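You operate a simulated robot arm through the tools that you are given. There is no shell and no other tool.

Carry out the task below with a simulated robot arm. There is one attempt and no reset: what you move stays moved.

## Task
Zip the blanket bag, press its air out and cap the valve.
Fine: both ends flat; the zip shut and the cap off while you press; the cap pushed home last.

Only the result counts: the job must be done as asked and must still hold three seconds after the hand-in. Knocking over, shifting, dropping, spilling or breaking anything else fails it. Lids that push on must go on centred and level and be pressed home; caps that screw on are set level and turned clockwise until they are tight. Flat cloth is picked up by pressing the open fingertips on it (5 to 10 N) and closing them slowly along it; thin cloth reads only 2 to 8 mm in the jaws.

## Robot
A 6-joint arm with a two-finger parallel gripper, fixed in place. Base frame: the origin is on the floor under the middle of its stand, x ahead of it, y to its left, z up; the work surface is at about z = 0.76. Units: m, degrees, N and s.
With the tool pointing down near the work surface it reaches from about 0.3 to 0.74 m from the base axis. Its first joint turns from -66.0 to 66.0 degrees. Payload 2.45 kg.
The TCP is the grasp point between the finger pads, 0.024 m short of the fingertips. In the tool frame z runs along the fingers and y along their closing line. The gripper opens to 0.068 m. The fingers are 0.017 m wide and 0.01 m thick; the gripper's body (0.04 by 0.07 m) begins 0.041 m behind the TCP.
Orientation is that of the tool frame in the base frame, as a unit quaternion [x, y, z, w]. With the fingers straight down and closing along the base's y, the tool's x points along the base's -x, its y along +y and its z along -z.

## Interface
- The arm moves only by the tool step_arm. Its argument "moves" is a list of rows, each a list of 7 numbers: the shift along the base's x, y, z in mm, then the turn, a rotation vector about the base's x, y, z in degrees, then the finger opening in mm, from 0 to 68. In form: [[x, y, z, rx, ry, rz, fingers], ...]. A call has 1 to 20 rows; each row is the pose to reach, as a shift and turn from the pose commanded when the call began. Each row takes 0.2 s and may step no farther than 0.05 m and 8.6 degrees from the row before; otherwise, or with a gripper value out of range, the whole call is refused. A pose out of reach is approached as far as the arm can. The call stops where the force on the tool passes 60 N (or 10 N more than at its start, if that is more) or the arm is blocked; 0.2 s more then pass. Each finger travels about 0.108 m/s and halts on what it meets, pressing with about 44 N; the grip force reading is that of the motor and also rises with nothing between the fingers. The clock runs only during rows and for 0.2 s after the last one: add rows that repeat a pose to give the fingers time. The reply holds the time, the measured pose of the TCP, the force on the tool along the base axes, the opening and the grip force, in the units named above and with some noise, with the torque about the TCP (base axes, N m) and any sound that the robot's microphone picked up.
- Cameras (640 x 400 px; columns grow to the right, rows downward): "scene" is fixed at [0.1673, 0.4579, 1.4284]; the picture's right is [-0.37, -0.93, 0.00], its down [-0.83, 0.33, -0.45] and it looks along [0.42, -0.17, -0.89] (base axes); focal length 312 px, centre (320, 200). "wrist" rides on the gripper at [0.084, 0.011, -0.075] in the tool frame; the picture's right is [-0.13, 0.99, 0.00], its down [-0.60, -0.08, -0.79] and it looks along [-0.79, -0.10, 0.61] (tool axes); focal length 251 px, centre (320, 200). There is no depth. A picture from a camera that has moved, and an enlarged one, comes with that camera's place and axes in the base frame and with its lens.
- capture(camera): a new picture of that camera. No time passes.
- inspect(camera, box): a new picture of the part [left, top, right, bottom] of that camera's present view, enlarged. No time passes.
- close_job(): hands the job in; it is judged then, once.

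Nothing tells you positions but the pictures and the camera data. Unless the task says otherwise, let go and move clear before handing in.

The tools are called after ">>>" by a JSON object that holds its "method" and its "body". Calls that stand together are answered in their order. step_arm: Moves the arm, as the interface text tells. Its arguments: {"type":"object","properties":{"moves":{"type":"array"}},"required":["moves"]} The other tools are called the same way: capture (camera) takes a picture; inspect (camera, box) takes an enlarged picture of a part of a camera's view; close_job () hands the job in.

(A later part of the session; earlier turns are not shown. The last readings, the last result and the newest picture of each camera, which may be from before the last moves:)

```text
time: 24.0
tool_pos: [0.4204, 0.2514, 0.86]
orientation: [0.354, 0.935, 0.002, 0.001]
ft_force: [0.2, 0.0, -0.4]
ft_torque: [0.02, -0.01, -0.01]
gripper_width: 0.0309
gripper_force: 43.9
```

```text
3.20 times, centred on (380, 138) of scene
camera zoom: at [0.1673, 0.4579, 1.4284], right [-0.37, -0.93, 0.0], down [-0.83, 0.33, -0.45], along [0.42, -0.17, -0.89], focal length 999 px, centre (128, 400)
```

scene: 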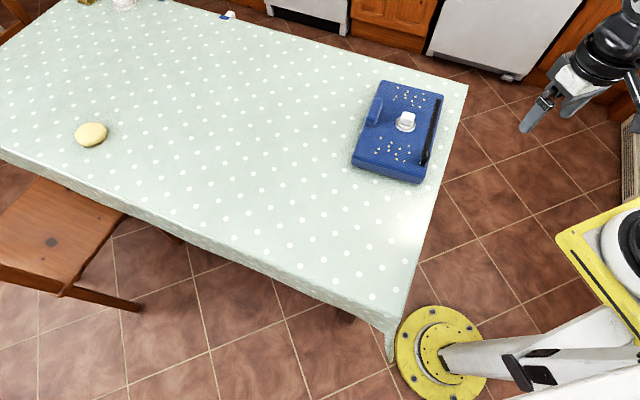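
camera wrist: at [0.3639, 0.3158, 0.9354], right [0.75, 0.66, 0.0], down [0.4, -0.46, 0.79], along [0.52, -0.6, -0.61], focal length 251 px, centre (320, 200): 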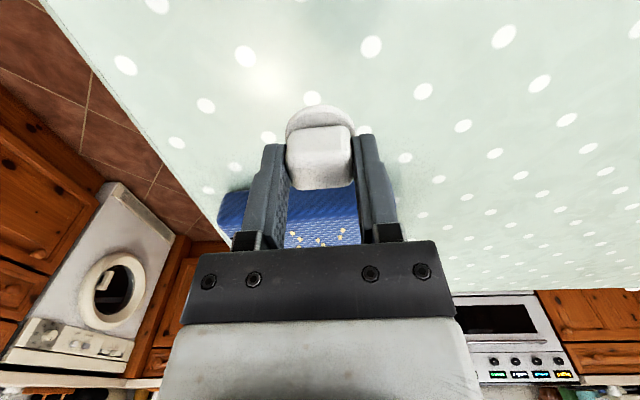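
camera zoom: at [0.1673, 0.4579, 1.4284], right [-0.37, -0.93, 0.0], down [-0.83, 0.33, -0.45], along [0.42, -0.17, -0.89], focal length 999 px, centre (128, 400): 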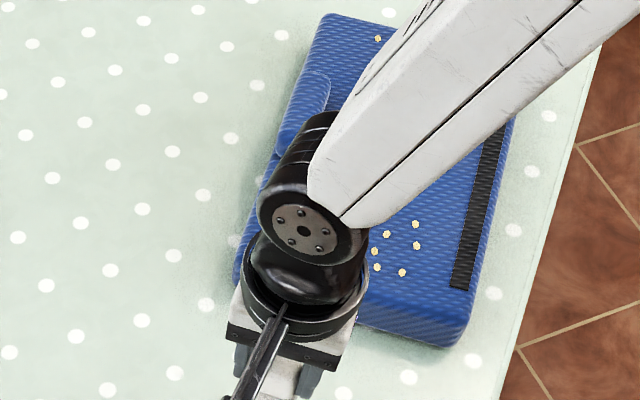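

Now lowering toward the table; contact is expected at about TCP z ≈ 0.80.

>>> {"method": "step_arm", "body": {"moves": [[0, 0, -20, 0, 0, 0, 24], [0, 0, -40, 0, 0, 0, 24], [0, 0, -46, 0, 0, 0, 24], [0, 0, -49, 0, 0, 0, 24], [0, 0, -51, 0, 0, 0, 24]]}}

>>> {"method": "inspect", "body": {"camera": "wrist", "box": [220, 60, 420, 220]}}

```text
time: 25.2
tool_pos: [0.42, 0.2506, 0.8084]
orientation: [0.354, 0.935, 0.0, 0.001]
ft_force: [-0.6, -0.2, -0.2]
ft_torque: [-0.01, 0.01, -0.02]
gripper_width: 0.031
gripper_force: 44.3
```

```text
2.50 times, centred on (320, 140) of wrist
camera zoom: at [0.364, 0.3152, 0.8837], right [0.75, 0.66, 0.0], down [0.4, -0.46, 0.79], along [0.52, -0.6, -0.61], focal length 629 px, centre (320, 350)
```

zoom: 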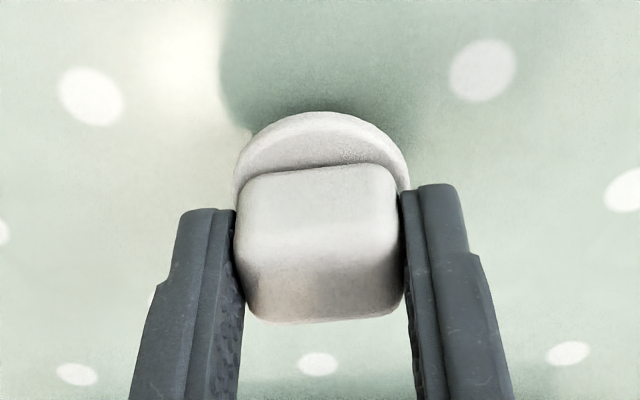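

>>> {"method": "step_arm", "body": {"moves": [[0, 0, -1.5, 0, 0, 0, 24], [0, 0, -3, 0, 0, 0, 24], [0, 0, -4.5, 0, 0, 0, 24], [0, 0, -6, 0, 0, 0, 24]]}}

```text
time: 26.2
tool_pos: [0.4194, 0.2485, 0.8036]
orientation: [0.355, 0.935, 0.001, 0.001]
ft_force: [-6.4, -5.5, 30.6]
ft_torque: [-0.27, 0.21, 0.0]
gripper_width: 0.0311
gripper_force: 44.1
```

The cap touches the table (about 30 N). I'll ease up slightly and release.

>>> {"method": "step_arm", "body": {"moves": [[0, 0, 1, 0, 0, 0, 24], [0, 0, 1.4, 0, 0, 0, 24], [0, 0, 1.4, 0, 0, 0, 34], [0, 0, 1.4, 0, 0, 0, 50], [0, 0, 1.4, 0, 0, 0, 60]]}}

>>> {"method": "inspect", "body": {"camera": "wrist", "box": [220, 60, 420, 220]}}

```text
time: 27.4
tool_pos: [0.4193, 0.2497, 0.8053]
orientation: [0.354, 0.935, 0.0, 0.002]
ft_force: [1.0, -0.1, 0.3]
ft_torque: [0.0, 0.06, 0.01]
gripper_width: 0.0599
gripper_force: 0.0
```

```text
2.50 times, centred on (320, 140) of wrist
camera zoom: at [0.3638, 0.3149, 0.879], right [0.75, 0.66, 0.0], down [0.4, -0.46, 0.79], along [0.52, -0.6, -0.61], focal length 629 px, centre (320, 350)
```

zoom: 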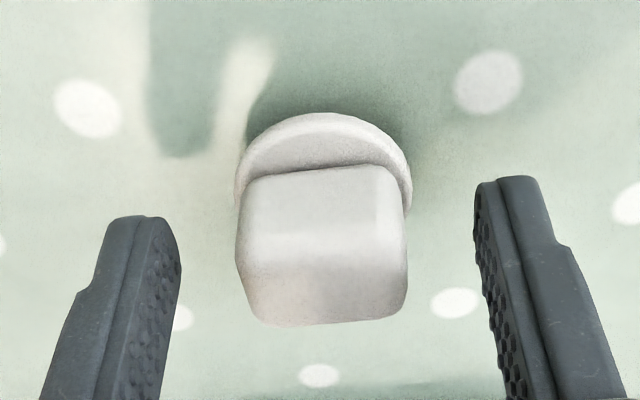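

The cap stands on the table. I'll rise clear and look at the bag and its open valve.

>>> {"method": "step_arm", "body": {"moves": [[0, 0, 20, 0, 0, 0, 62], [0, 0, 60, 0, 0, 0, 62], [0, 0, 100, 0, 0, 0, 62], [15, -15, 130, 0, 0, 0, 50], [40, -45, 145, 0, 0, 0, 40], [40, -45, 145, 0, 0, 0, 40]]}}

>>> {"method": "capture", "body": {"camera": "wrist"}}

>>> {"method": "capture", "body": {"camera": "scene"}}

```text
time: 28.8
tool_pos: [0.4605, 0.2052, 0.949]
orientation: [0.354, 0.935, 0.001, 0.0]
ft_force: [0.7, 0.4, 0.2]
ft_torque: [0.0, 0.01, -0.01]
gripper_width: 0.0402
gripper_force: 0.0
```

```text
taken
camera wrist: at [0.4039, 0.2703, 1.0248], right [0.75, 0.66, 0.0], down [0.4, -0.46, 0.79], along [0.52, -0.6, -0.61], focal length 251 px, centre (320, 200)
```

wrist: 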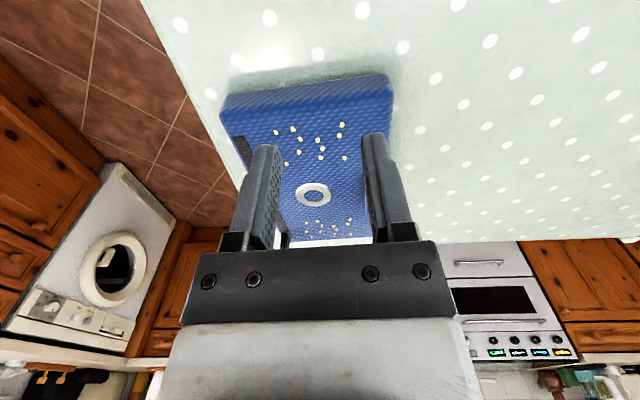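

```text
taken
```

scene: 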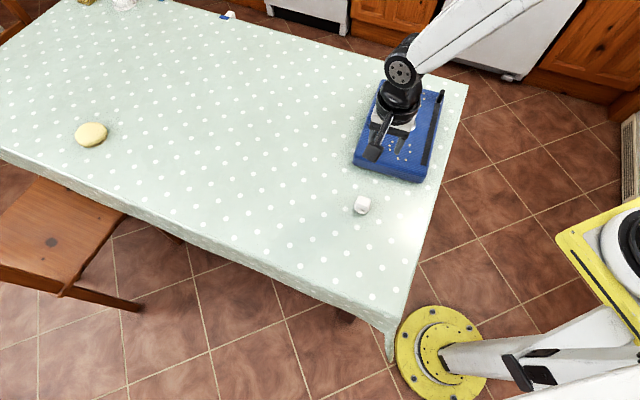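

>>> {"method": "inspect", "body": {"camera": "wrist", "box": [200, 60, 420, 250]}}

>>> {"method": "inspect", "body": {"camera": "scene", "box": [340, 75, 465, 220]}}

```text
2.11 times, centred on (310, 155) of wrist
camera zoom: at [0.4039, 0.2703, 1.0248], right [0.75, 0.66, 0.0], down [0.4, -0.46, 0.79], along [0.52, -0.6, -0.61], focal length 529 px, centre (341, 295)
```

zoom: 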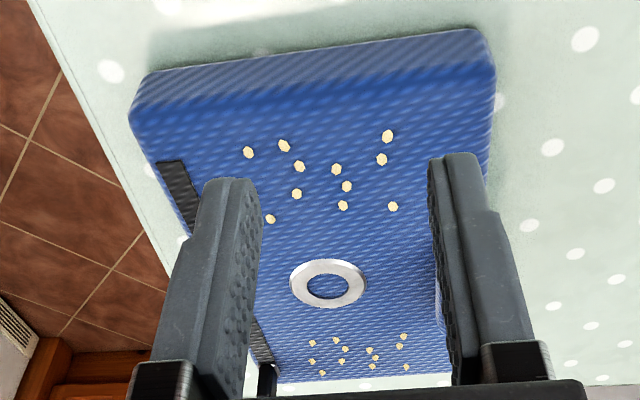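

```text
2.76 times, centred on (402, 148) of scene
camera zoom: at [0.1673, 0.4579, 1.4284], right [-0.37, -0.93, 0.0], down [-0.83, 0.33, -0.45], along [0.42, -0.17, -0.89], focal length 861 px, centre (92, 345)
```

zoom: 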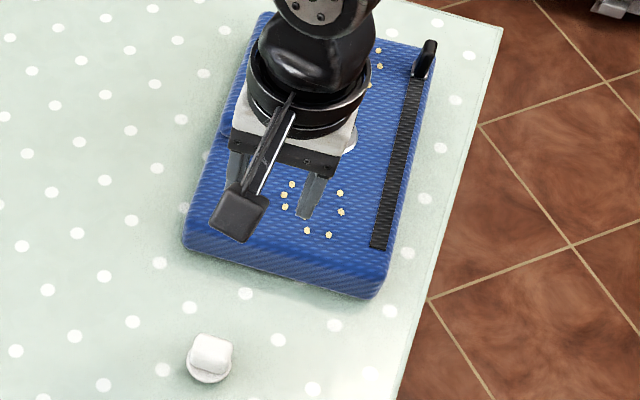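

The valve is open at about (0.578, 0.059). The dot clusters (bag ends) are centred at about (0.518, 0.127) and (0.655, 0.004). I'll close the fingers and press the near end first, slowly.

>>> {"method": "step_arm", "body": {"moves": [[20, -26, -20, 0, 0, 0, 20], [40, -52, -40, 0, 0, 0, 0], [58, -78, -70, 0, 0, 0, 0], [58, -78, -100, 0, 0, 0, 0], [58, -78, -112, 0, 0, 0, 0], [58, -78, -112, 0, 0, 0, 0]]}}

>>> {"method": "capture", "body": {"camera": "wrist"}}

>>> {"method": "inspect", "body": {"camera": "scene", "box": [340, 75, 465, 220]}}

```text
time: 30.2
tool_pos: [0.5178, 0.1263, 0.8368]
orientation: [0.355, 0.935, 0.0, 0.0]
ft_force: [0.1, -0.3, 0.5]
ft_torque: [-0.02, 0.02, -0.04]
gripper_width: 0.0
gripper_force: 23.6
```

```text
taken
camera wrist: at [0.4619, 0.1919, 0.9116], right [0.75, 0.66, 0.0], down [0.4, -0.46, 0.79], along [0.52, -0.6, -0.61], focal length 251 px, centre (320, 200)
```

wrist: 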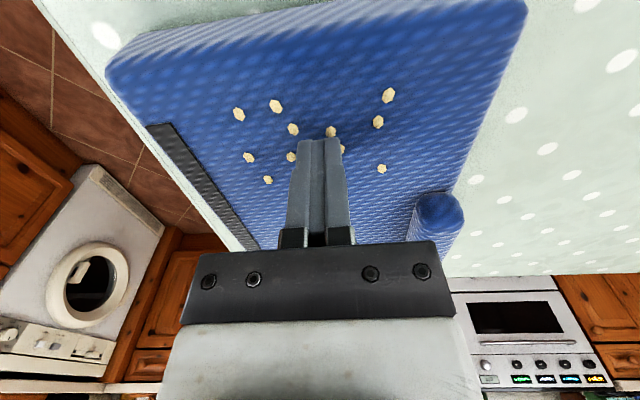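

```text
2.76 times, centred on (402, 148) of scene
camera zoom: at [0.1673, 0.4579, 1.4284], right [-0.37, -0.93, 0.0], down [-0.83, 0.33, -0.45], along [0.42, -0.17, -0.89], focal length 861 px, centre (92, 345)
```

zoom: 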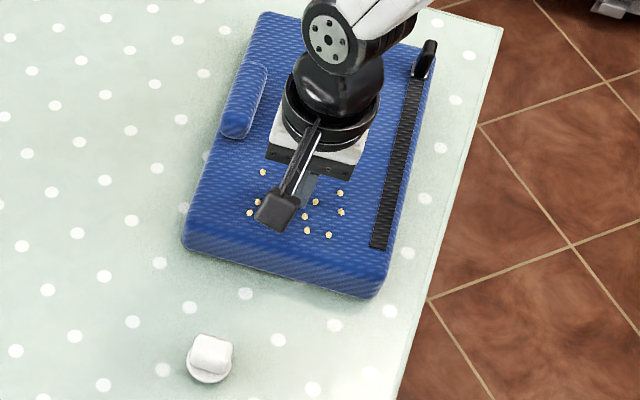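

>>> {"method": "step_arm", "body": {"moves": [[0, 0, -3, 0, 0, 0, 0], [0, 0, -6, 0, 0, 0, 0], [0, 0, -9, 0, 0, 0, 0], [0, 0, -12, 0, 0, 0, 0], [0, 0, -14, 0, 0, 0, 0], [0, 0, -14, 0, 0, 0, 0]]}}

>>> {"method": "inspect", "body": {"camera": "wrist", "box": [100, 0, 540, 275]}}

>>> {"method": "inspect", "body": {"camera": "scene", "box": [340, 75, 465, 220]}}

```text
time: 31.2
tool_pos: [0.5174, 0.1266, 0.8285]
orientation: [0.354, 0.935, 0.001, 0.0]
ft_force: [-8.0, -1.2, 17.6]
ft_torque: [-0.05, 0.19, -0.09]
gripper_width: 0.0
gripper_force: 23.6
stopped in row 5: the force on the tool passed its limit at 68 N (the readings are from after the stop); the commanded pose is now the measured one
```

```text
1.45 times, centred on (320, 138) of wrist
camera zoom: at [0.4621, 0.1921, 0.9042], right [0.75, 0.66, 0.0], down [0.4, -0.46, 0.79], along [0.52, -0.6, -0.61], focal length 366 px, centre (320, 291)
```

zoom: 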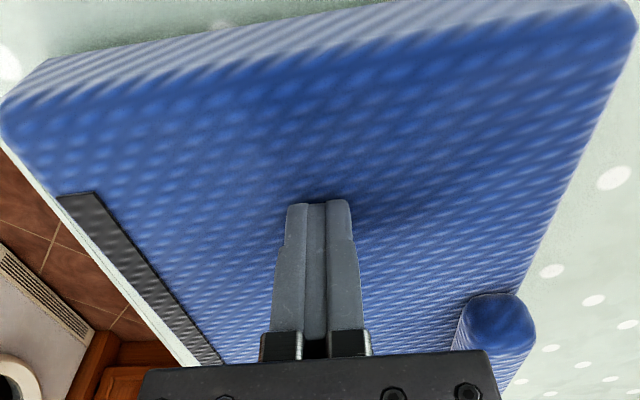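

```text
2.76 times, centred on (402, 148) of scene
camera zoom: at [0.1668, 0.4578, 1.4285], right [-0.37, -0.93, 0.0], down [-0.83, 0.33, -0.45], along [0.42, -0.17, -0.89], focal length 861 px, centre (92, 345)
```

zoom: 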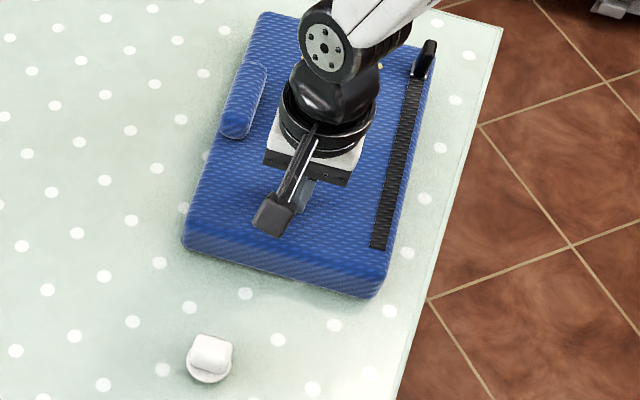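

Pressing the near end made its dots vanish, which looks like that end has gone flat. I'll lift off and check both ends.

>>> {"method": "step_arm", "body": {"moves": [[0, 0, 10, 0, 0, 0, 0], [0, 0, 40, 0, 0, 0, 0], [-20, 25, 80, 0, 0, 0, 0], [-45, 55, 110, 0, 0, 0, 20], [-45, 55, 110, 0, 0, 0, 30]]}}

>>> {"method": "inspect", "body": {"camera": "wrist", "box": [200, 60, 420, 250]}}

>>> {"method": "inspect", "body": {"camera": "scene", "box": [340, 75, 465, 220]}}

```text
refused: row 3 steps farther than a row can; nothing moved
```

```text
2.11 times, centred on (310, 155) of wrist
camera zoom: at [0.4621, 0.1921, 0.9042], right [0.75, 0.66, 0.0], down [0.4, -0.46, 0.79], along [0.52, -0.6, -0.61], focal length 529 px, centre (341, 295)
```

zoom: 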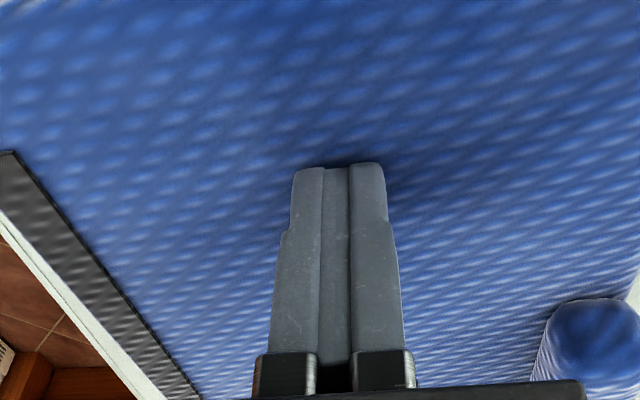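

```text
2.76 times, centred on (402, 148) of scene
camera zoom: at [0.1668, 0.4578, 1.4285], right [-0.37, -0.93, 0.0], down [-0.83, 0.33, -0.45], along [0.42, -0.17, -0.89], focal length 861 px, centre (92, 345)
```

zoom: 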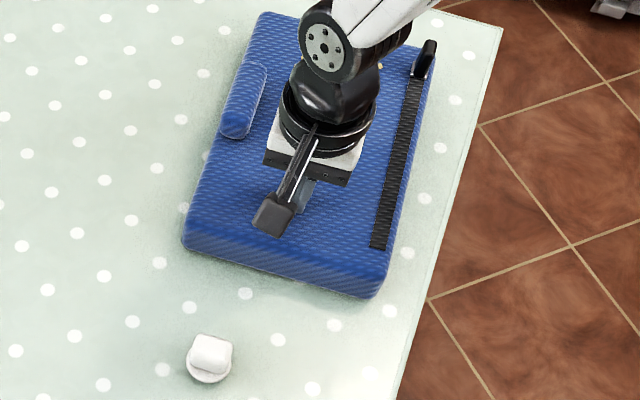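

>>> {"method": "step_arm", "body": {"moves": [[0, 0, 10, 0, 0, 0, 0], [0, 0, 40, 0, 0, 0, 0], [-10, 15, 75, 0, 0, 0, 0], [-28, 35, 105, 0, 0, 0, 10], [-50, 60, 120, 0, 0, 0, 30], [-57, 78, 120, 0, 0, 0, 40]]}}

>>> {"method": "inspect", "body": {"camera": "wrist", "box": [200, 60, 420, 250]}}

>>> {"method": "inspect", "body": {"camera": "scene", "box": [340, 75, 465, 220]}}

```text
time: 32.6
tool_pos: [0.4618, 0.2064, 0.9473]
orientation: [0.355, 0.935, 0.001, 0.0]
ft_force: [0.0, 0.3, 0.0]
ft_torque: [0.0, -0.01, 0.02]
gripper_width: 0.0399
gripper_force: 0.0
```

```text
2.11 times, centred on (310, 155) of wrist
camera zoom: at [0.4059, 0.2705, 1.0226], right [0.75, 0.66, 0.0], down [0.4, -0.46, 0.79], along [0.52, -0.6, -0.61], focal length 529 px, centre (341, 295)
```

zoom: 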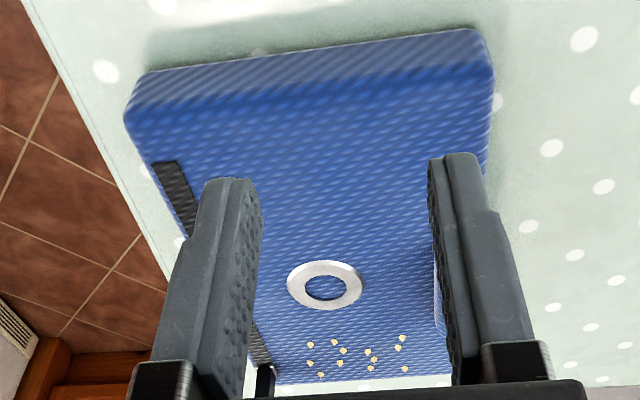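

```text
2.76 times, centred on (402, 148) of scene
camera zoom: at [0.1673, 0.4579, 1.4284], right [-0.37, -0.93, 0.0], down [-0.83, 0.33, -0.45], along [0.42, -0.17, -0.89], focal length 861 px, centre (92, 345)
```

zoom: 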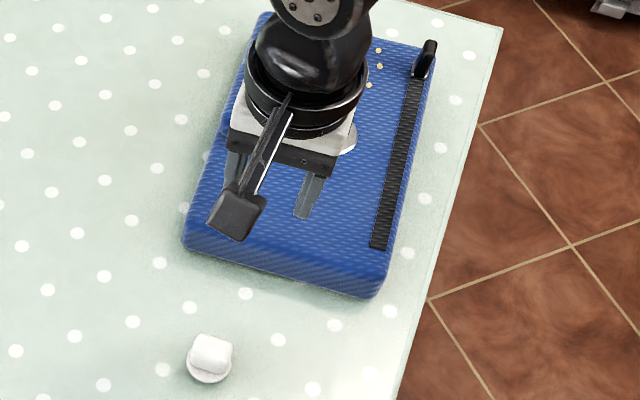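

The near end stays flat; the far end still shows its dots. I'll go over the far end at (0.655, 0.004) and press it the same way.

>>> {"method": "step_arm", "body": {"moves": [[32, -34, 0, 0, 0, 0, 20], [64, -68, 0, 0, 0, 0, 0], [96, -102, 0, 0, 0, 0, 0], [128, -136, 0, 0, 0, 0, 0], [160, -170, 0, 0, 0, 0, 0], [193, -202, 0, 0, 0, 0, 0], [193, -202, -40, 0, 0, 0, 0], [193, -202, -80, 0, 0, 0, 0], [193, -202, -105, 0, 0, 0, 0], [193, -202, -105, 0, 0, 0, 0]]}}

>>> {"method": "capture", "body": {"camera": "wrist"}}

>>> {"method": "inspect", "body": {"camera": "scene", "box": [340, 75, 465, 220]}}

```text
time: 34.8
tool_pos: [0.6547, 0.0031, 0.8434]
orientation: [0.354, 0.935, 0.0, 0.001]
ft_force: [-0.2, -0.9, -0.1]
ft_torque: [-0.01, 0.01, 0.01]
gripper_width: 0.0001
gripper_force: 23.4
```

```text
taken
camera wrist: at [0.5992, 0.0685, 0.9186], right [0.75, 0.66, 0.0], down [0.4, -0.46, 0.79], along [0.52, -0.6, -0.61], focal length 251 px, centre (320, 200)
```

wrist: 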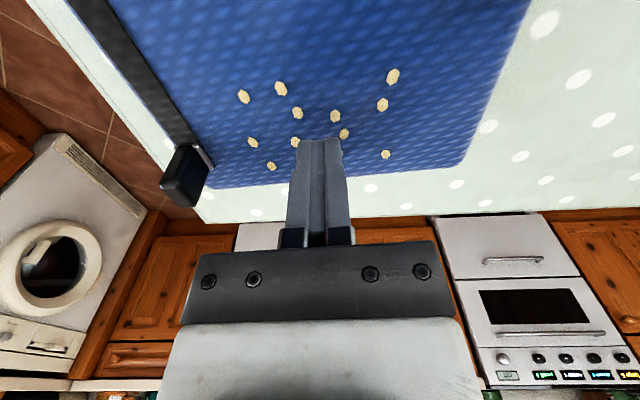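

```text
2.76 times, centred on (402, 148) of scene
camera zoom: at [0.1673, 0.4579, 1.4284], right [-0.37, -0.93, 0.0], down [-0.83, 0.33, -0.45], along [0.42, -0.17, -0.89], focal length 861 px, centre (92, 345)
```

zoom: 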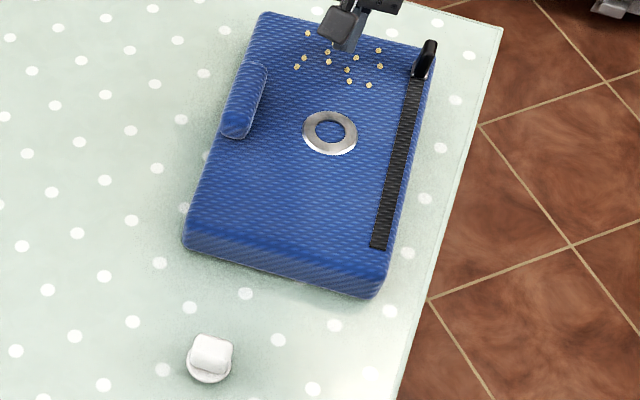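

>>> {"method": "step_arm", "body": {"moves": [[0, 0, -6, 0, 0, 0, 0], [0, 0, -10, 0, 0, 0, 0], [0, 0, -13, 0, 0, 0, 0], [0, 0, -15, 0, 0, 0, 0], [0, 0, -17, 0, 0, 0, 0], [0, 0, -17, 0, 0, 0, 0]]}}

>>> {"method": "inspect", "body": {"camera": "wrist", "box": [100, 0, 540, 275]}}

>>> {"method": "inspect", "body": {"camera": "scene", "box": [340, 75, 465, 220]}}

```text
time: 36.2
tool_pos: [0.6542, 0.0038, 0.8285]
orientation: [0.354, 0.935, 0.002, 0.001]
ft_force: [-18.6, -1.4, 39.1]
ft_torque: [0.03, 0.53, 0.04]
gripper_width: 0.0001
gripper_force: 23.4
```

```text
1.45 times, centred on (320, 138) of wrist
camera zoom: at [0.5988, 0.0682, 0.904], right [0.75, 0.66, 0.0], down [0.4, -0.46, 0.79], along [0.52, -0.6, -0.61], focal length 366 px, centre (320, 291)
```

zoom: 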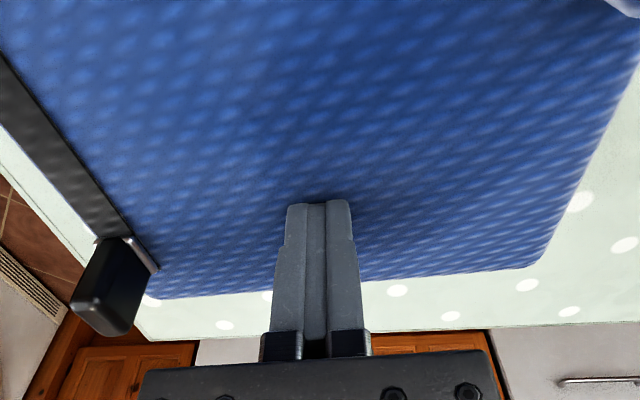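

```text
2.76 times, centred on (402, 148) of scene
camera zoom: at [0.166, 0.4579, 1.4285], right [-0.37, -0.93, 0.0], down [-0.83, 0.33, -0.45], along [0.42, -0.17, -0.89], focal length 861 px, centre (92, 345)
```

zoom: 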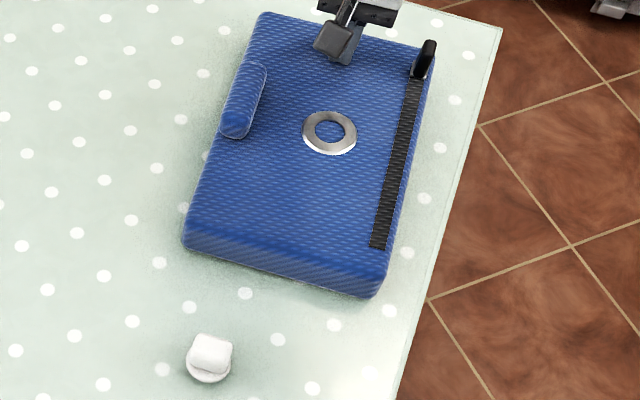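

Both ends' dots are gone now. I'll hold the press a moment longer, then lift off and inspect both ends.

>>> {"method": "step_arm", "body": {"moves": [[0, 0, 0, 0, 0, 0, 0], [0, 0, 0, 0, 0, 0, 0], [0, 0, 0, 0, 0, 0, 0], [0, 0, 15, 0, 0, 0, 0], [0, 0, 50, 0, 0, 0, 0], [-20, 20, 85, 0, 0, 0, 20], [-50, 50, 105, 0, 0, 0, 50], [-80, 85, 105, 0, 0, 0, 60], [-110, 120, 105, 0, 0, 0, 60], [-110, 120, 105, 0, 0, 0, 60]]}}

>>> {"method": "capture", "body": {"camera": "wrist"}}

>>> {"method": "inspect", "body": {"camera": "scene", "box": [340, 75, 465, 220]}}

```text
time: 38.4
tool_pos: [0.5427, 0.1239, 0.9312]
orientation: [0.355, 0.935, 0.001, 0.0]
ft_force: [0.5, -0.3, 0.2]
ft_torque: [-0.02, 0.02, 0.05]
gripper_width: 0.0601
gripper_force: 0.1
```

```text
taken
camera wrist: at [0.4876, 0.1886, 1.0067], right [0.75, 0.66, 0.0], down [0.4, -0.46, 0.79], along [0.52, -0.6, -0.61], focal length 251 px, centre (320, 200)
```

wrist: 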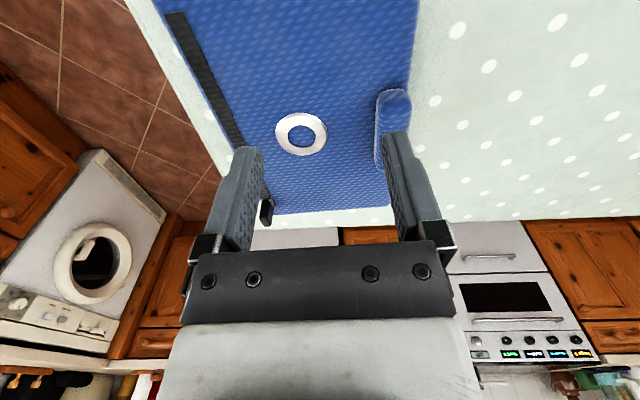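

```text
2.76 times, centred on (402, 148) of scene
camera zoom: at [0.1673, 0.458, 1.4284], right [-0.37, -0.93, 0.0], down [-0.83, 0.33, -0.45], along [0.42, -0.17, -0.89], focal length 861 px, centre (92, 345)
```

zoom: 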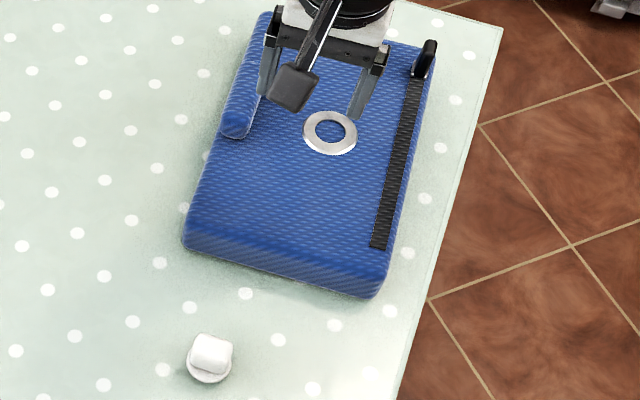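

Both ends are flat and stay so. Now I'll fetch the cap from (0.419, 0.250) — hover first and check alignment.

>>> {"method": "step_arm", "body": {"moves": [[-31, 31, 0, 0, 0, 0, 60], [-62, 63, 0, 0, 0, 0, 60], [-93, 95, 0, 0, 0, 0, 60], [-123.4, 125.8, 0, 0, 0, 0, 60], [-123.4, 125.8, -40, 0, 0, 0, 60], [-123.4, 125.8, -80, 0, 0, 0, 60], [-123.4, 125.8, -90, 0, 0, 0, 60], [-123.4, 125.8, -90, 0, 0, 0, 60]]}}

>>> {"method": "inspect", "body": {"camera": "wrist", "box": [220, 60, 420, 220]}}

>>> {"method": "inspect", "body": {"camera": "scene", "box": [340, 75, 465, 220]}}

```text
time: 40.2
tool_pos: [0.4212, 0.2499, 0.8412]
orientation: [0.354, 0.935, 0.001, 0.0]
ft_force: [-0.7, -0.1, 0.8]
ft_torque: [0.01, -0.01, -0.02]
gripper_width: 0.0601
gripper_force: 0.1
```

```text
2.50 times, centred on (320, 140) of wrist
camera zoom: at [0.3659, 0.3138, 0.9167], right [0.75, 0.66, 0.0], down [0.4, -0.46, 0.79], along [0.52, -0.6, -0.61], focal length 629 px, centre (320, 350)
```

zoom: 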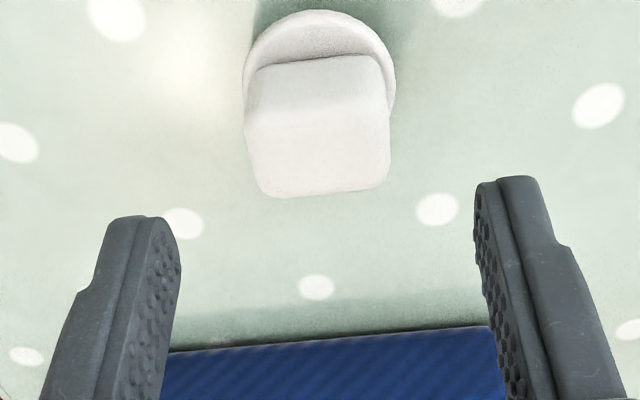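

```text
2.76 times, centred on (402, 148) of scene
camera zoom: at [0.1673, 0.4579, 1.4284], right [-0.37, -0.93, 0.0], down [-0.83, 0.33, -0.45], along [0.42, -0.17, -0.89], focal length 861 px, centre (92, 345)
```

zoom: 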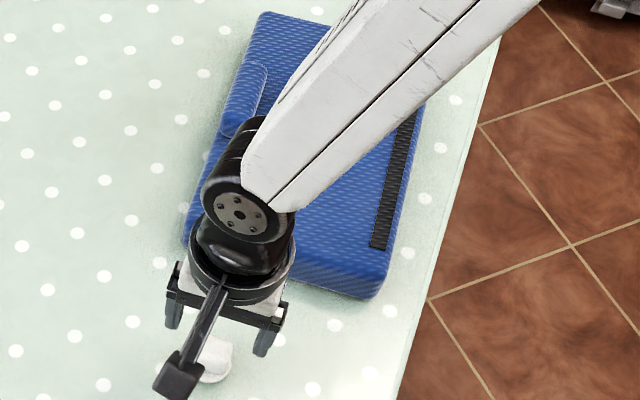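

>>> {"method": "step_arm", "body": {"moves": [[-2, 1.1, -15, 0, 0, 0, 60], [-2, 1.1, -30, 0, 0, 0, 60], [-2, 1.1, -37.5, 0, 0, 0, 60], [-2, 1.1, -37.5, 0, 0, 0, 60]]}}

>>> {"method": "inspect", "body": {"camera": "wrist", "box": [220, 60, 420, 220]}}

```text
time: 41.2
tool_pos: [0.4193, 0.2508, 0.8047]
orientation: [0.355, 0.935, 0.001, 0.0]
ft_force: [0.1, 0.2, -0.2]
ft_torque: [0.04, -0.01, 0.01]
gripper_width: 0.0602
gripper_force: 0.2
```

```text
2.50 times, centred on (320, 140) of wrist
camera zoom: at [0.3636, 0.315, 0.8788], right [0.75, 0.66, 0.0], down [0.4, -0.46, 0.79], along [0.52, -0.6, -0.61], focal length 629 px, centre (320, 350)
```

zoom: 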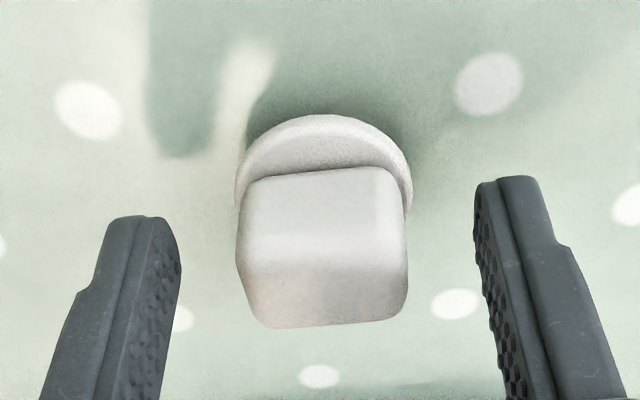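

The view matches the release pose. I'll close on the cap and lift.

>>> {"method": "step_arm", "body": {"moves": [[0, 0, 0, 0, 0, 0, 48], [0, 0, 0, 0, 0, 0, 36], [0, 0, 0, 0, 0, 0, 24], [0, 0, 0, 0, 0, 0, 24], [0, 0, 0, 0, 0, 0, 24], [0, 0, 5, 0, 0, 0, 24], [0, 0, 30, 0, 0, 0, 24], [0, 0, 70, 0, 0, 0, 24], [0, 0, 100, 0, 0, 0, 24]]}}

>>> {"method": "inspect", "body": {"camera": "wrist", "box": [220, 60, 420, 220]}}

```text
time: 43.2
tool_pos: [0.4174, 0.2492, 0.9044]
orientation: [0.354, 0.935, 0.001, 0.001]
ft_force: [-0.3, 0.0, 0.5]
ft_torque: [-0.01, 0.02, 0.04]
gripper_width: 0.0307
gripper_force: 43.7
```

```text
2.50 times, centred on (320, 140) of wrist
camera zoom: at [0.3621, 0.3145, 0.9794], right [0.75, 0.66, 0.0], down [0.4, -0.46, 0.79], along [0.52, -0.6, -0.61], focal length 629 px, centre (320, 350)
```

zoom: 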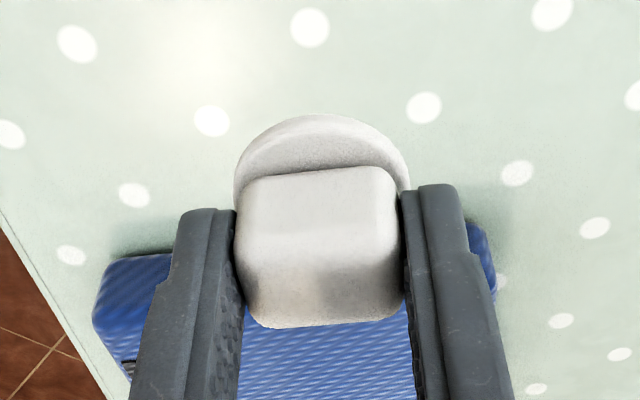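

The cap is held the same way as when I removed it. I'll carry it back above the valve and compare with the removal view.

>>> {"method": "step_arm", "body": {"moves": [[26.5, -32, 0, 0, 0, 0, 24], [53, -64, 0, 0, 0, 0, 24], [79.5, -96, 0, 0, 0, 0, 24], [106, -128, 0, 0, 0, 0, 24], [132.5, -160, 0, 0, 0, 0, 24], [158.7, -191.6, 0, 0, 0, 0, 24], [158.7, -191.6, -25, 0, 0, 0, 24], [158.7, -191.6, -42, 0, 0, 0, 24], [158.7, -191.6, -42, 0, 0, 0, 24]]}}

>>> {"method": "inspect", "body": {"camera": "wrist", "box": [240, 80, 400, 240]}}

>>> {"method": "capture", "body": {"camera": "wrist"}}

>>> {"method": "inspect", "body": {"camera": "scene", "box": [345, 75, 465, 190]}}

```text
time: 45.2
tool_pos: [0.579, 0.0585, 0.8605]
orientation: [0.354, 0.935, 0.0, 0.001]
ft_force: [0.5, 0.3, -0.6]
ft_torque: [0.04, 0.01, -0.02]
gripper_width: 0.0308
gripper_force: 44.0
```

```text
2.50 times, centred on (320, 160) of wrist
camera zoom: at [0.5228, 0.1236, 0.9363], right [0.75, 0.66, 0.0], down [0.4, -0.46, 0.79], along [0.52, -0.6, -0.61], focal length 629 px, centre (320, 300)
```

zoom: 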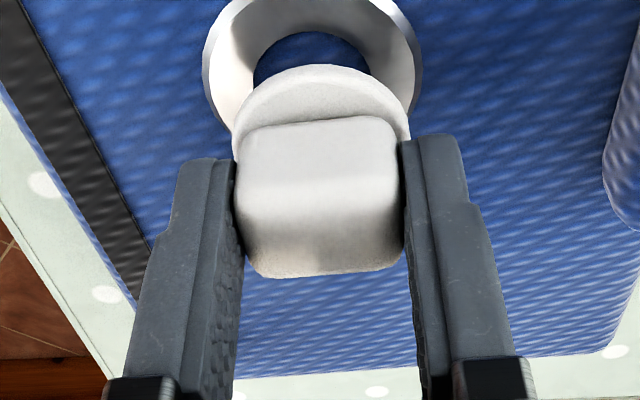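

```text
taken
camera wrist: at [0.5228, 0.1236, 0.9363], right [0.75, 0.66, 0.0], down [0.4, -0.46, 0.79], along [0.52, -0.6, -0.61], focal length 251 px, centre (320, 200)
```

wrist: 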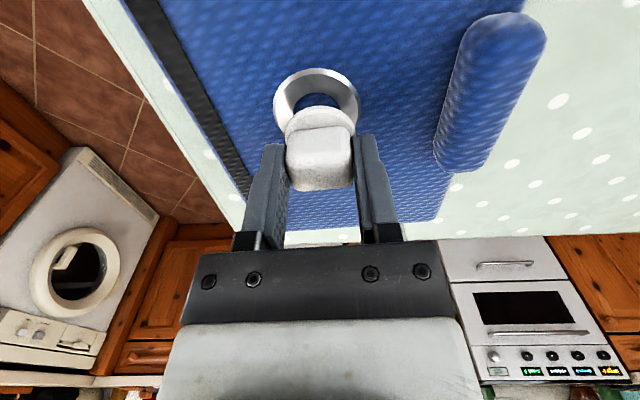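

```text
3.48 times, centred on (405, 132) of scene
camera zoom: at [0.1673, 0.4579, 1.4284], right [-0.37, -0.93, 0.0], down [-0.83, 0.33, -0.45], along [0.42, -0.17, -0.89], focal length 1086 px, centre (24, 435)
```

zoom: 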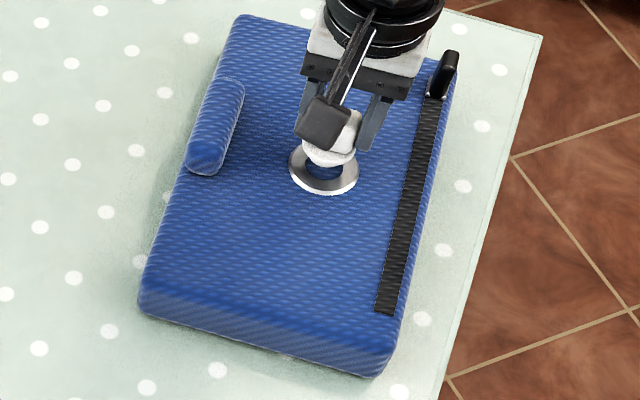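

The valve hasn't moved; my tool is about 2 mm off the removal pose. I'll correct by (-2.0, -0.7) mm and check again.

>>> {"method": "step_arm", "body": {"moves": [[-2, -0.7, 0, 0, 0, 0, 24], [-2, -0.7, -4, 0, 0, 0, 24], [-2, -0.7, -4, 0, 0, 0, 24]]}}

>>> {"method": "inspect", "body": {"camera": "wrist", "box": [240, 80, 400, 240]}}

>>> {"method": "inspect", "body": {"camera": "wrist", "box": [260, 50, 380, 130]}}

>>> {"method": "inspect", "body": {"camera": "scene", "box": [390, 100, 430, 140]}}

```text
time: 46.0
tool_pos: [0.5762, 0.0579, 0.8572]
orientation: [0.354, 0.935, 0.0, 0.001]
ft_force: [0.9, -1.4, 0.1]
ft_torque: [0.01, -0.01, -0.01]
gripper_width: 0.0312
gripper_force: 43.7
```

```text
2.50 times, centred on (320, 160) of wrist
camera zoom: at [0.5201, 0.123, 0.9325], right [0.75, 0.66, 0.0], down [0.4, -0.46, 0.79], along [0.52, -0.6, -0.61], focal length 629 px, centre (320, 300)
```

zoom: 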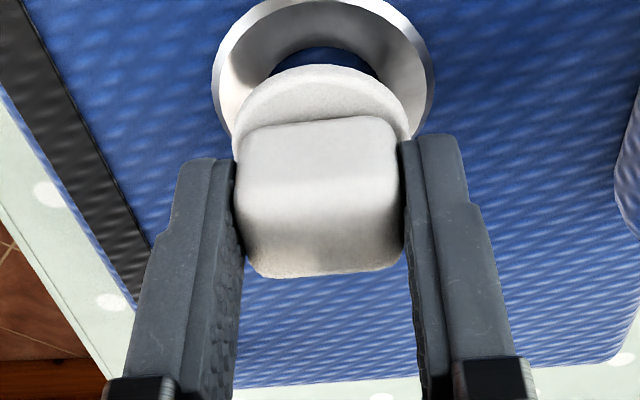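

```text
5.00 times, centred on (320, 90) of wrist
camera zoom: at [0.5201, 0.123, 0.9325], right [0.75, 0.66, 0.0], down [0.4, -0.46, 0.79], along [0.52, -0.6, -0.61], focal length 1257 px, centre (320, 750)
```

zoom: 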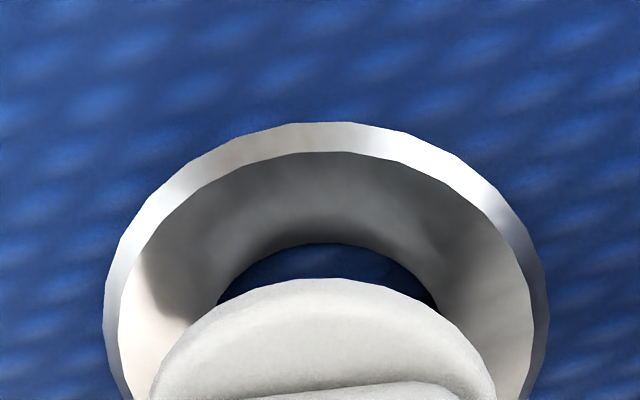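

```text
10.00 times, centred on (410, 120) of scene
camera zoom: at [0.1673, 0.4579, 1.4284], right [-0.37, -0.93, 0.0], down [-0.83, 0.33, -0.45], along [0.42, -0.17, -0.89], focal length 3122 px, centre (-580, 1000)
```

zoom: 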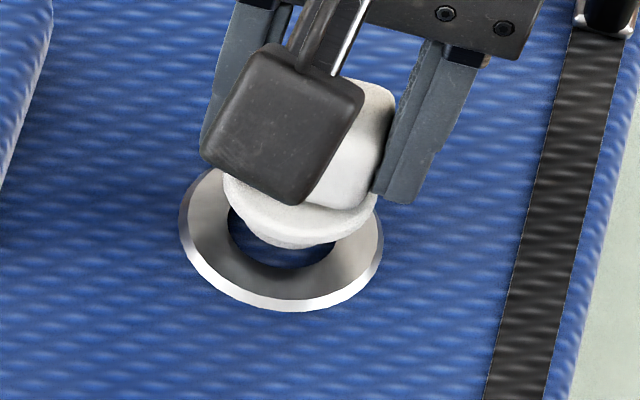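

The cap is nearly centred over the ring; a 0.6 mm correction, then I'll lower gently into the valve.

>>> {"method": "step_arm", "body": {"moves": [[0.6, -0.1, 0, 0, 0, 0, 24], [0.6, -0.1, -4, 0, 0, 0, 24], [0.6, -0.1, -7, 0, 0, 0, 24], [0.6, -0.1, -9, 0, 0, 0, 24], [0.6, -0.1, -10, 0, 0, 0, 24]]}}

>>> {"method": "inspect", "body": {"camera": "wrist", "box": [240, 80, 400, 240]}}

>>> {"method": "inspect", "body": {"camera": "scene", "box": [390, 100, 430, 140]}}

```text
time: 47.2
tool_pos: [0.5767, 0.0574, 0.8479]
orientation: [0.355, 0.935, 0.001, 0.002]
ft_force: [2.0, -2.5, 0.8]
ft_torque: [-0.12, 0.0, 0.0]
gripper_width: 0.0311
gripper_force: 43.4
```

```text
2.50 times, centred on (320, 160) of wrist
camera zoom: at [0.5209, 0.1226, 0.9229], right [0.75, 0.66, 0.0], down [0.4, -0.46, 0.79], along [0.52, -0.6, -0.61], focal length 629 px, centre (320, 300)
```

zoom: 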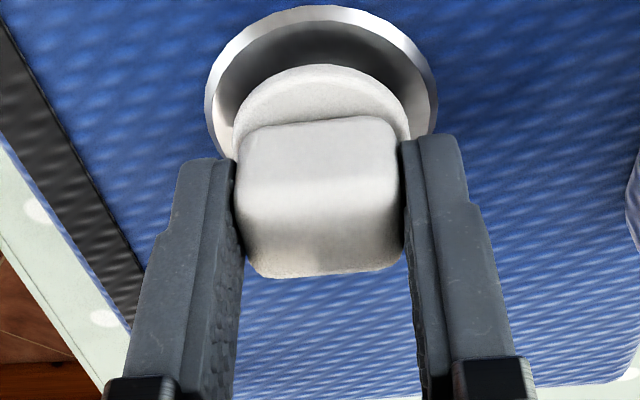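

```text
10.00 times, centred on (410, 120) of scene
camera zoom: at [0.1673, 0.4579, 1.4284], right [-0.37, -0.93, 0.0], down [-0.83, 0.33, -0.45], along [0.42, -0.17, -0.89], focal length 3122 px, centre (-580, 1000)
```

zoom: 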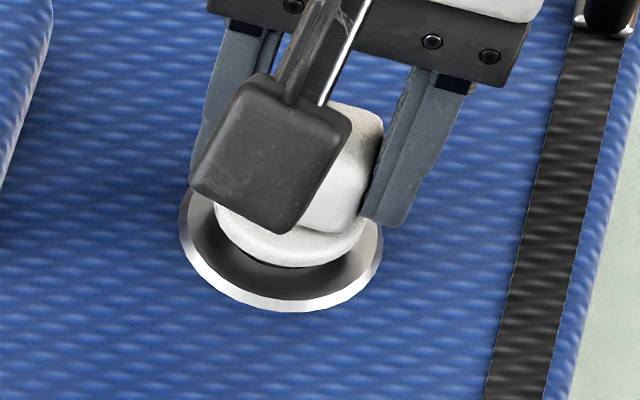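

Centred and entering. I'll push on in small steps to seat it, watching the force.

>>> {"method": "step_arm", "body": {"moves": [[0, 0.2, -2, 0, 0, 0, 24], [0, 0.2, -4, 0, 0, 0, 24], [0, 0.2, -5.5, 0, 0, 0, 24], [0, 0.2, -7, 0, 0, 0, 24], [0, 0.2, -7, 0, 0, 0, 24]]}}

>>> {"method": "inspect", "body": {"camera": "wrist", "box": [240, 80, 400, 240]}}

>>> {"method": "inspect", "body": {"camera": "scene", "box": [390, 100, 430, 140]}}

```text
time: 48.4
tool_pos: [0.577, 0.0581, 0.8407]
orientation: [0.354, 0.935, 0.0, 0.001]
ft_force: [-0.4, -2.8, 11.2]
ft_torque: [-0.14, 0.07, -0.04]
gripper_width: 0.0306
gripper_force: 43.8
```

```text
2.50 times, centred on (320, 160) of wrist
camera zoom: at [0.5207, 0.1228, 0.9164], right [0.75, 0.66, 0.0], down [0.4, -0.46, 0.79], along [0.52, -0.6, -0.61], focal length 629 px, centre (320, 300)
```

zoom: 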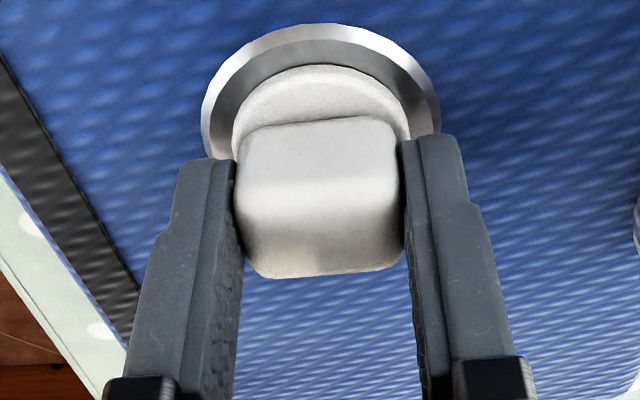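

```text
10.00 times, centred on (410, 120) of scene
camera zoom: at [0.1671, 0.4579, 1.4284], right [-0.37, -0.93, 0.0], down [-0.83, 0.33, -0.45], along [0.42, -0.17, -0.89], focal length 3122 px, centre (-580, 1000)
```

zoom: 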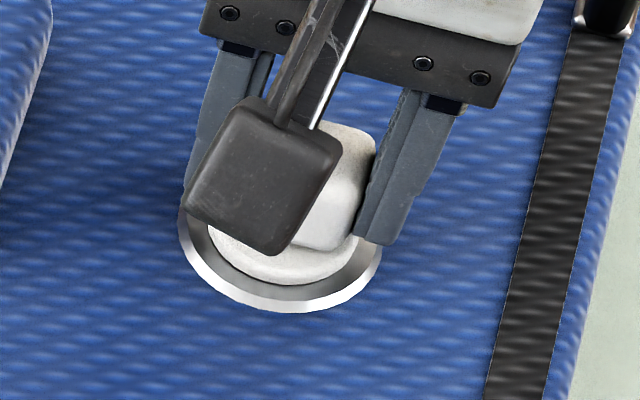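

Contact at 11 N. I'll press harder to push it home.

>>> {"method": "step_arm", "body": {"moves": [[0, 0, -1, 0, 0, 0, 24], [0, 0, -2, 0, 0, 0, 24], [0, 0, -3, 0, 0, 0, 24], [0, 0, -3, 0, 0, 0, 24]]}}

>>> {"method": "inspect", "body": {"camera": "wrist", "box": [240, 80, 400, 240]}}

>>> {"method": "inspect", "body": {"camera": "scene", "box": [390, 100, 430, 140]}}

```text
time: 49.3
tool_pos: [0.5772, 0.0586, 0.8413]
orientation: [0.354, 0.935, 0.001, 0.0]
ft_force: [-9.0, -0.6, 15.4]
ft_torque: [0.01, 0.3, -0.04]
gripper_width: 0.0309
gripper_force: 43.8
stopped in row 4: the force on the tool passed its limit at 61 N (the readings are from after the stop); the commanded pose is now the measured one
```

```text
2.50 times, centred on (320, 160) of wrist
camera zoom: at [0.5211, 0.1229, 0.9163], right [0.75, 0.66, 0.0], down [0.4, -0.46, 0.79], along [0.52, -0.6, -0.61], focal length 629 px, centre (320, 300)
```

zoom: 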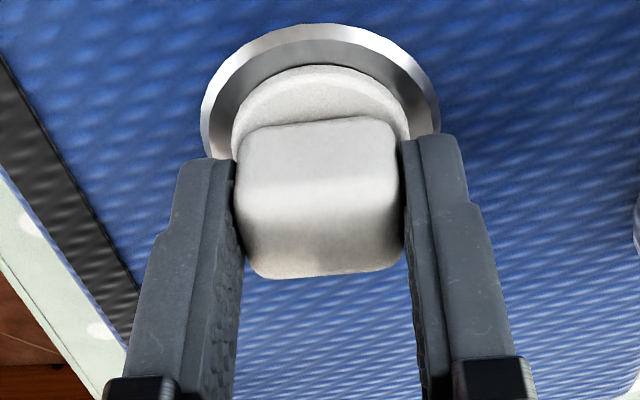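

```text
10.00 times, centred on (410, 120) of scene
camera zoom: at [0.1668, 0.4579, 1.4285], right [-0.37, -0.93, 0.0], down [-0.83, 0.33, -0.45], along [0.42, -0.17, -0.89], focal length 3122 px, centre (-580, 1000)
```

zoom: 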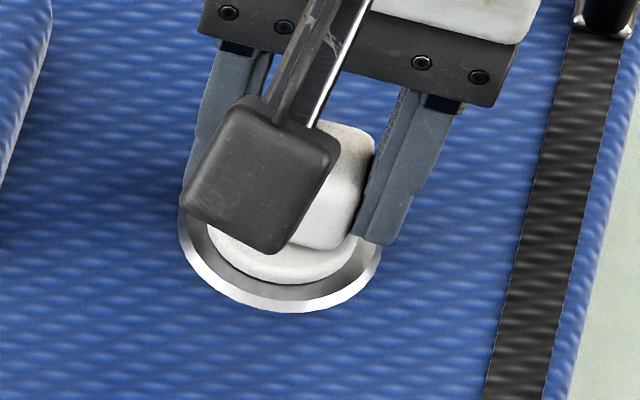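

The cap hit a hard stop with 61 N, at the same depth as at the start. I'll release, rise and inspect how it sits.

>>> {"method": "step_arm", "body": {"moves": [[0, 0, 0.5, 0, 0, 0, 24], [0, 0, 0.5, 0, 0, 0, 36], [0, 0, 0.5, 0, 0, 0, 50], [0, 0, 0.5, 0, 0, 0, 60], [0, 0, 20, 0, 0, 0, 60], [0, 0, 45, 0, 0, 0, 60], [-20, 17, 70, 0, 0, 0, 60], [-43, 35, 95, 0, 0, 0, 60], [-43, 35, 107, 0, 0, 0, 60], [-43, 35, 107, 0, 0, 0, 60]]}}

>>> {"method": "capture", "body": {"camera": "wrist"}}

>>> {"method": "inspect", "body": {"camera": "wrist", "box": [260, 60, 420, 180]}}

>>> {"method": "inspect", "body": {"camera": "scene", "box": [345, 75, 465, 190]}}

>>> {"method": "inspect", "body": {"camera": "scene", "box": [390, 100, 430, 140]}}

```text
time: 51.5
tool_pos: [0.5335, 0.0933, 0.9471]
orientation: [0.354, 0.935, 0.001, 0.001]
ft_force: [-0.1, -0.1, 0.4]
ft_torque: [0.01, 0.04, -0.04]
gripper_width: 0.0602
gripper_force: 0.0
```

```text
taken
camera wrist: at [0.4782, 0.1584, 1.0234], right [0.75, 0.66, 0.0], down [0.4, -0.46, 0.79], along [0.52, -0.6, -0.61], focal length 251 px, centre (320, 200)
```

wrist: 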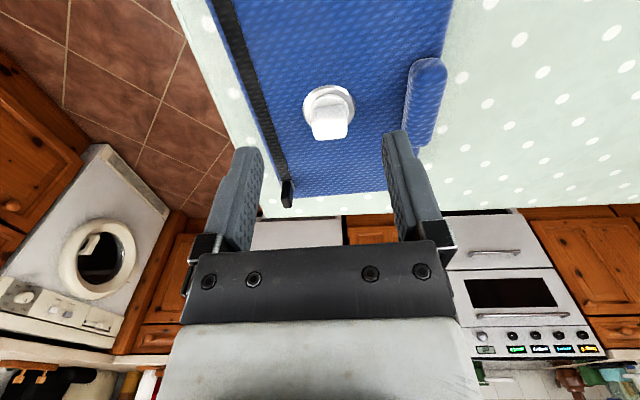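

```text
3.33 times, centred on (340, 120) of wrist
camera zoom: at [0.4782, 0.1584, 1.0234], right [0.75, 0.66, 0.0], down [0.4, -0.46, 0.79], along [0.52, -0.6, -0.61], focal length 838 px, centre (253, 467)
```

zoom: 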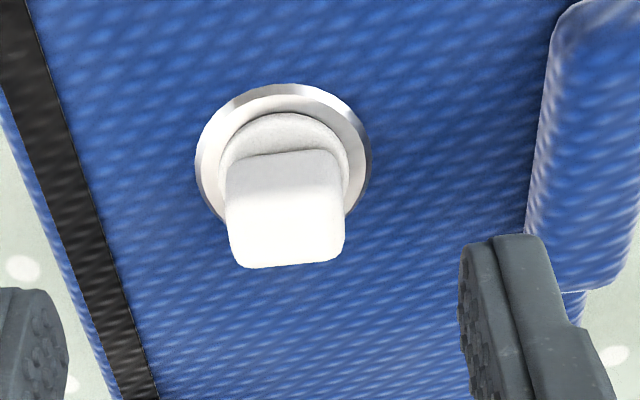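

```text
3.48 times, centred on (405, 132) of scene
camera zoom: at [0.1673, 0.4579, 1.4284], right [-0.37, -0.93, 0.0], down [-0.83, 0.33, -0.45], along [0.42, -0.17, -0.89], focal length 1086 px, centre (24, 435)
```

zoom: 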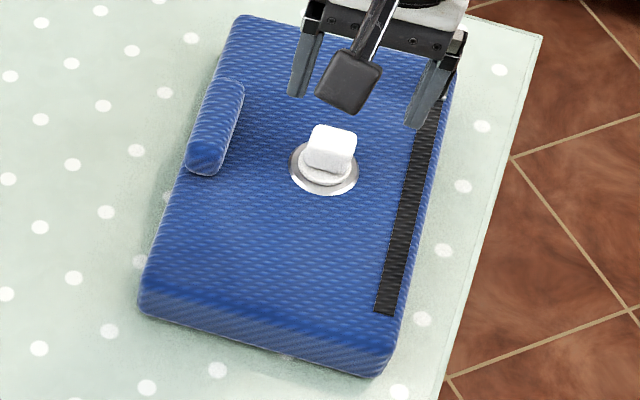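

```text
10.00 times, centred on (410, 120) of scene
camera zoom: at [0.1673, 0.4579, 1.4284], right [-0.37, -0.93, 0.0], down [-0.83, 0.33, -0.45], along [0.42, -0.17, -0.89], focal length 3122 px, centre (-580, 1000)
```

zoom: 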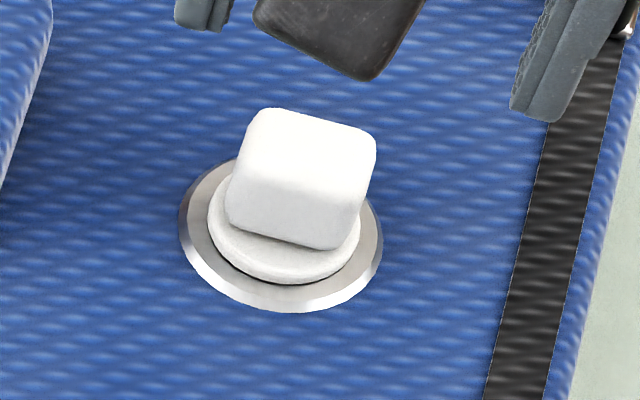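

The cap sits level and centred, exactly as at the start, and both ends remain flat. For certainty I'll press once more straight down on the cap's top with closed fingers.

>>> {"method": "step_arm", "body": {"moves": [[21, -18, -15, 0, 0, 0, 30], [42.6, -35.5, -30, 0, 0, 0, 0], [42.6, -35.5, -60, 0, 0, 0, 0], [42.6, -35.5, -80, 0, 0, 0, 0], [42.6, -35.5, -86, 0, 0, 0, 0], [42.6, -35.5, -86, 0, 0, 0, 0]]}}

>>> {"method": "inspect", "body": {"camera": "wrist", "box": [240, 80, 400, 240]}}

>>> {"method": "inspect", "body": {"camera": "scene", "box": [390, 100, 430, 140]}}

```text
time: 52.9
tool_pos: [0.5776, 0.058, 0.8602]
orientation: [0.355, 0.935, 0.002, 0.001]
ft_force: [-0.2, 0.3, 0.7]
ft_torque: [0.02, 0.05, 0.0]
gripper_width: 0.0002
gripper_force: 22.9
```

```text
2.50 times, centred on (320, 160) of wrist
camera zoom: at [0.5215, 0.1229, 0.9365], right [0.75, 0.66, 0.0], down [0.4, -0.46, 0.79], along [0.52, -0.6, -0.61], focal length 629 px, centre (320, 300)
```

zoom: 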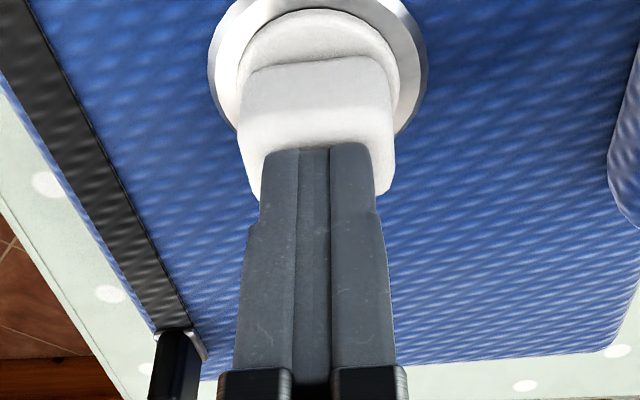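

```text
10.00 times, centred on (410, 120) of scene
camera zoom: at [0.1673, 0.4579, 1.4284], right [-0.37, -0.93, 0.0], down [-0.83, 0.33, -0.45], along [0.42, -0.17, -0.89], focal length 3122 px, centre (-580, 1000)
```

zoom: 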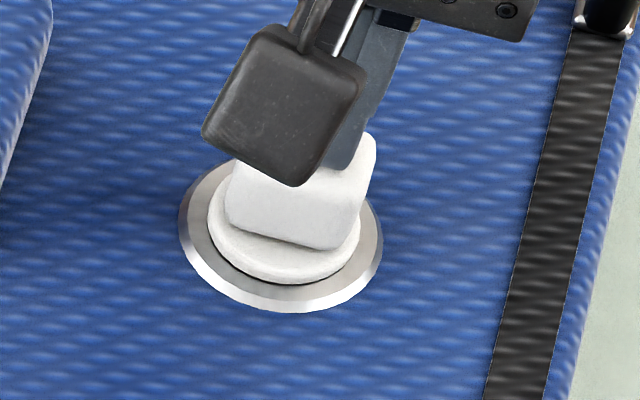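

>>> {"method": "step_arm", "body": {"moves": [[0, 0, -1.5, 0, 0, 0, 0], [0, 0, -3, 0, 0, 0, 0], [0, 0, -4, 0, 0, 0, 0], [0, 0, -5, 0, 0, 0, 0], [0, 0, -5.5, 0, 0, 0, 0]]}}

```text
time: 54.0
tool_pos: [0.5781, 0.0582, 0.8613]
orientation: [0.355, 0.935, 0.001, 0.001]
ft_force: [-11.2, -1.3, 17.2]
ft_torque: [-0.01, 0.29, -0.02]
gripper_width: 0.0002
gripper_force: 23.9
stopped in row 5: the force on the tool passed its limit at 62 N (the readings are from after the stop); the commanded pose is now the measured one
```

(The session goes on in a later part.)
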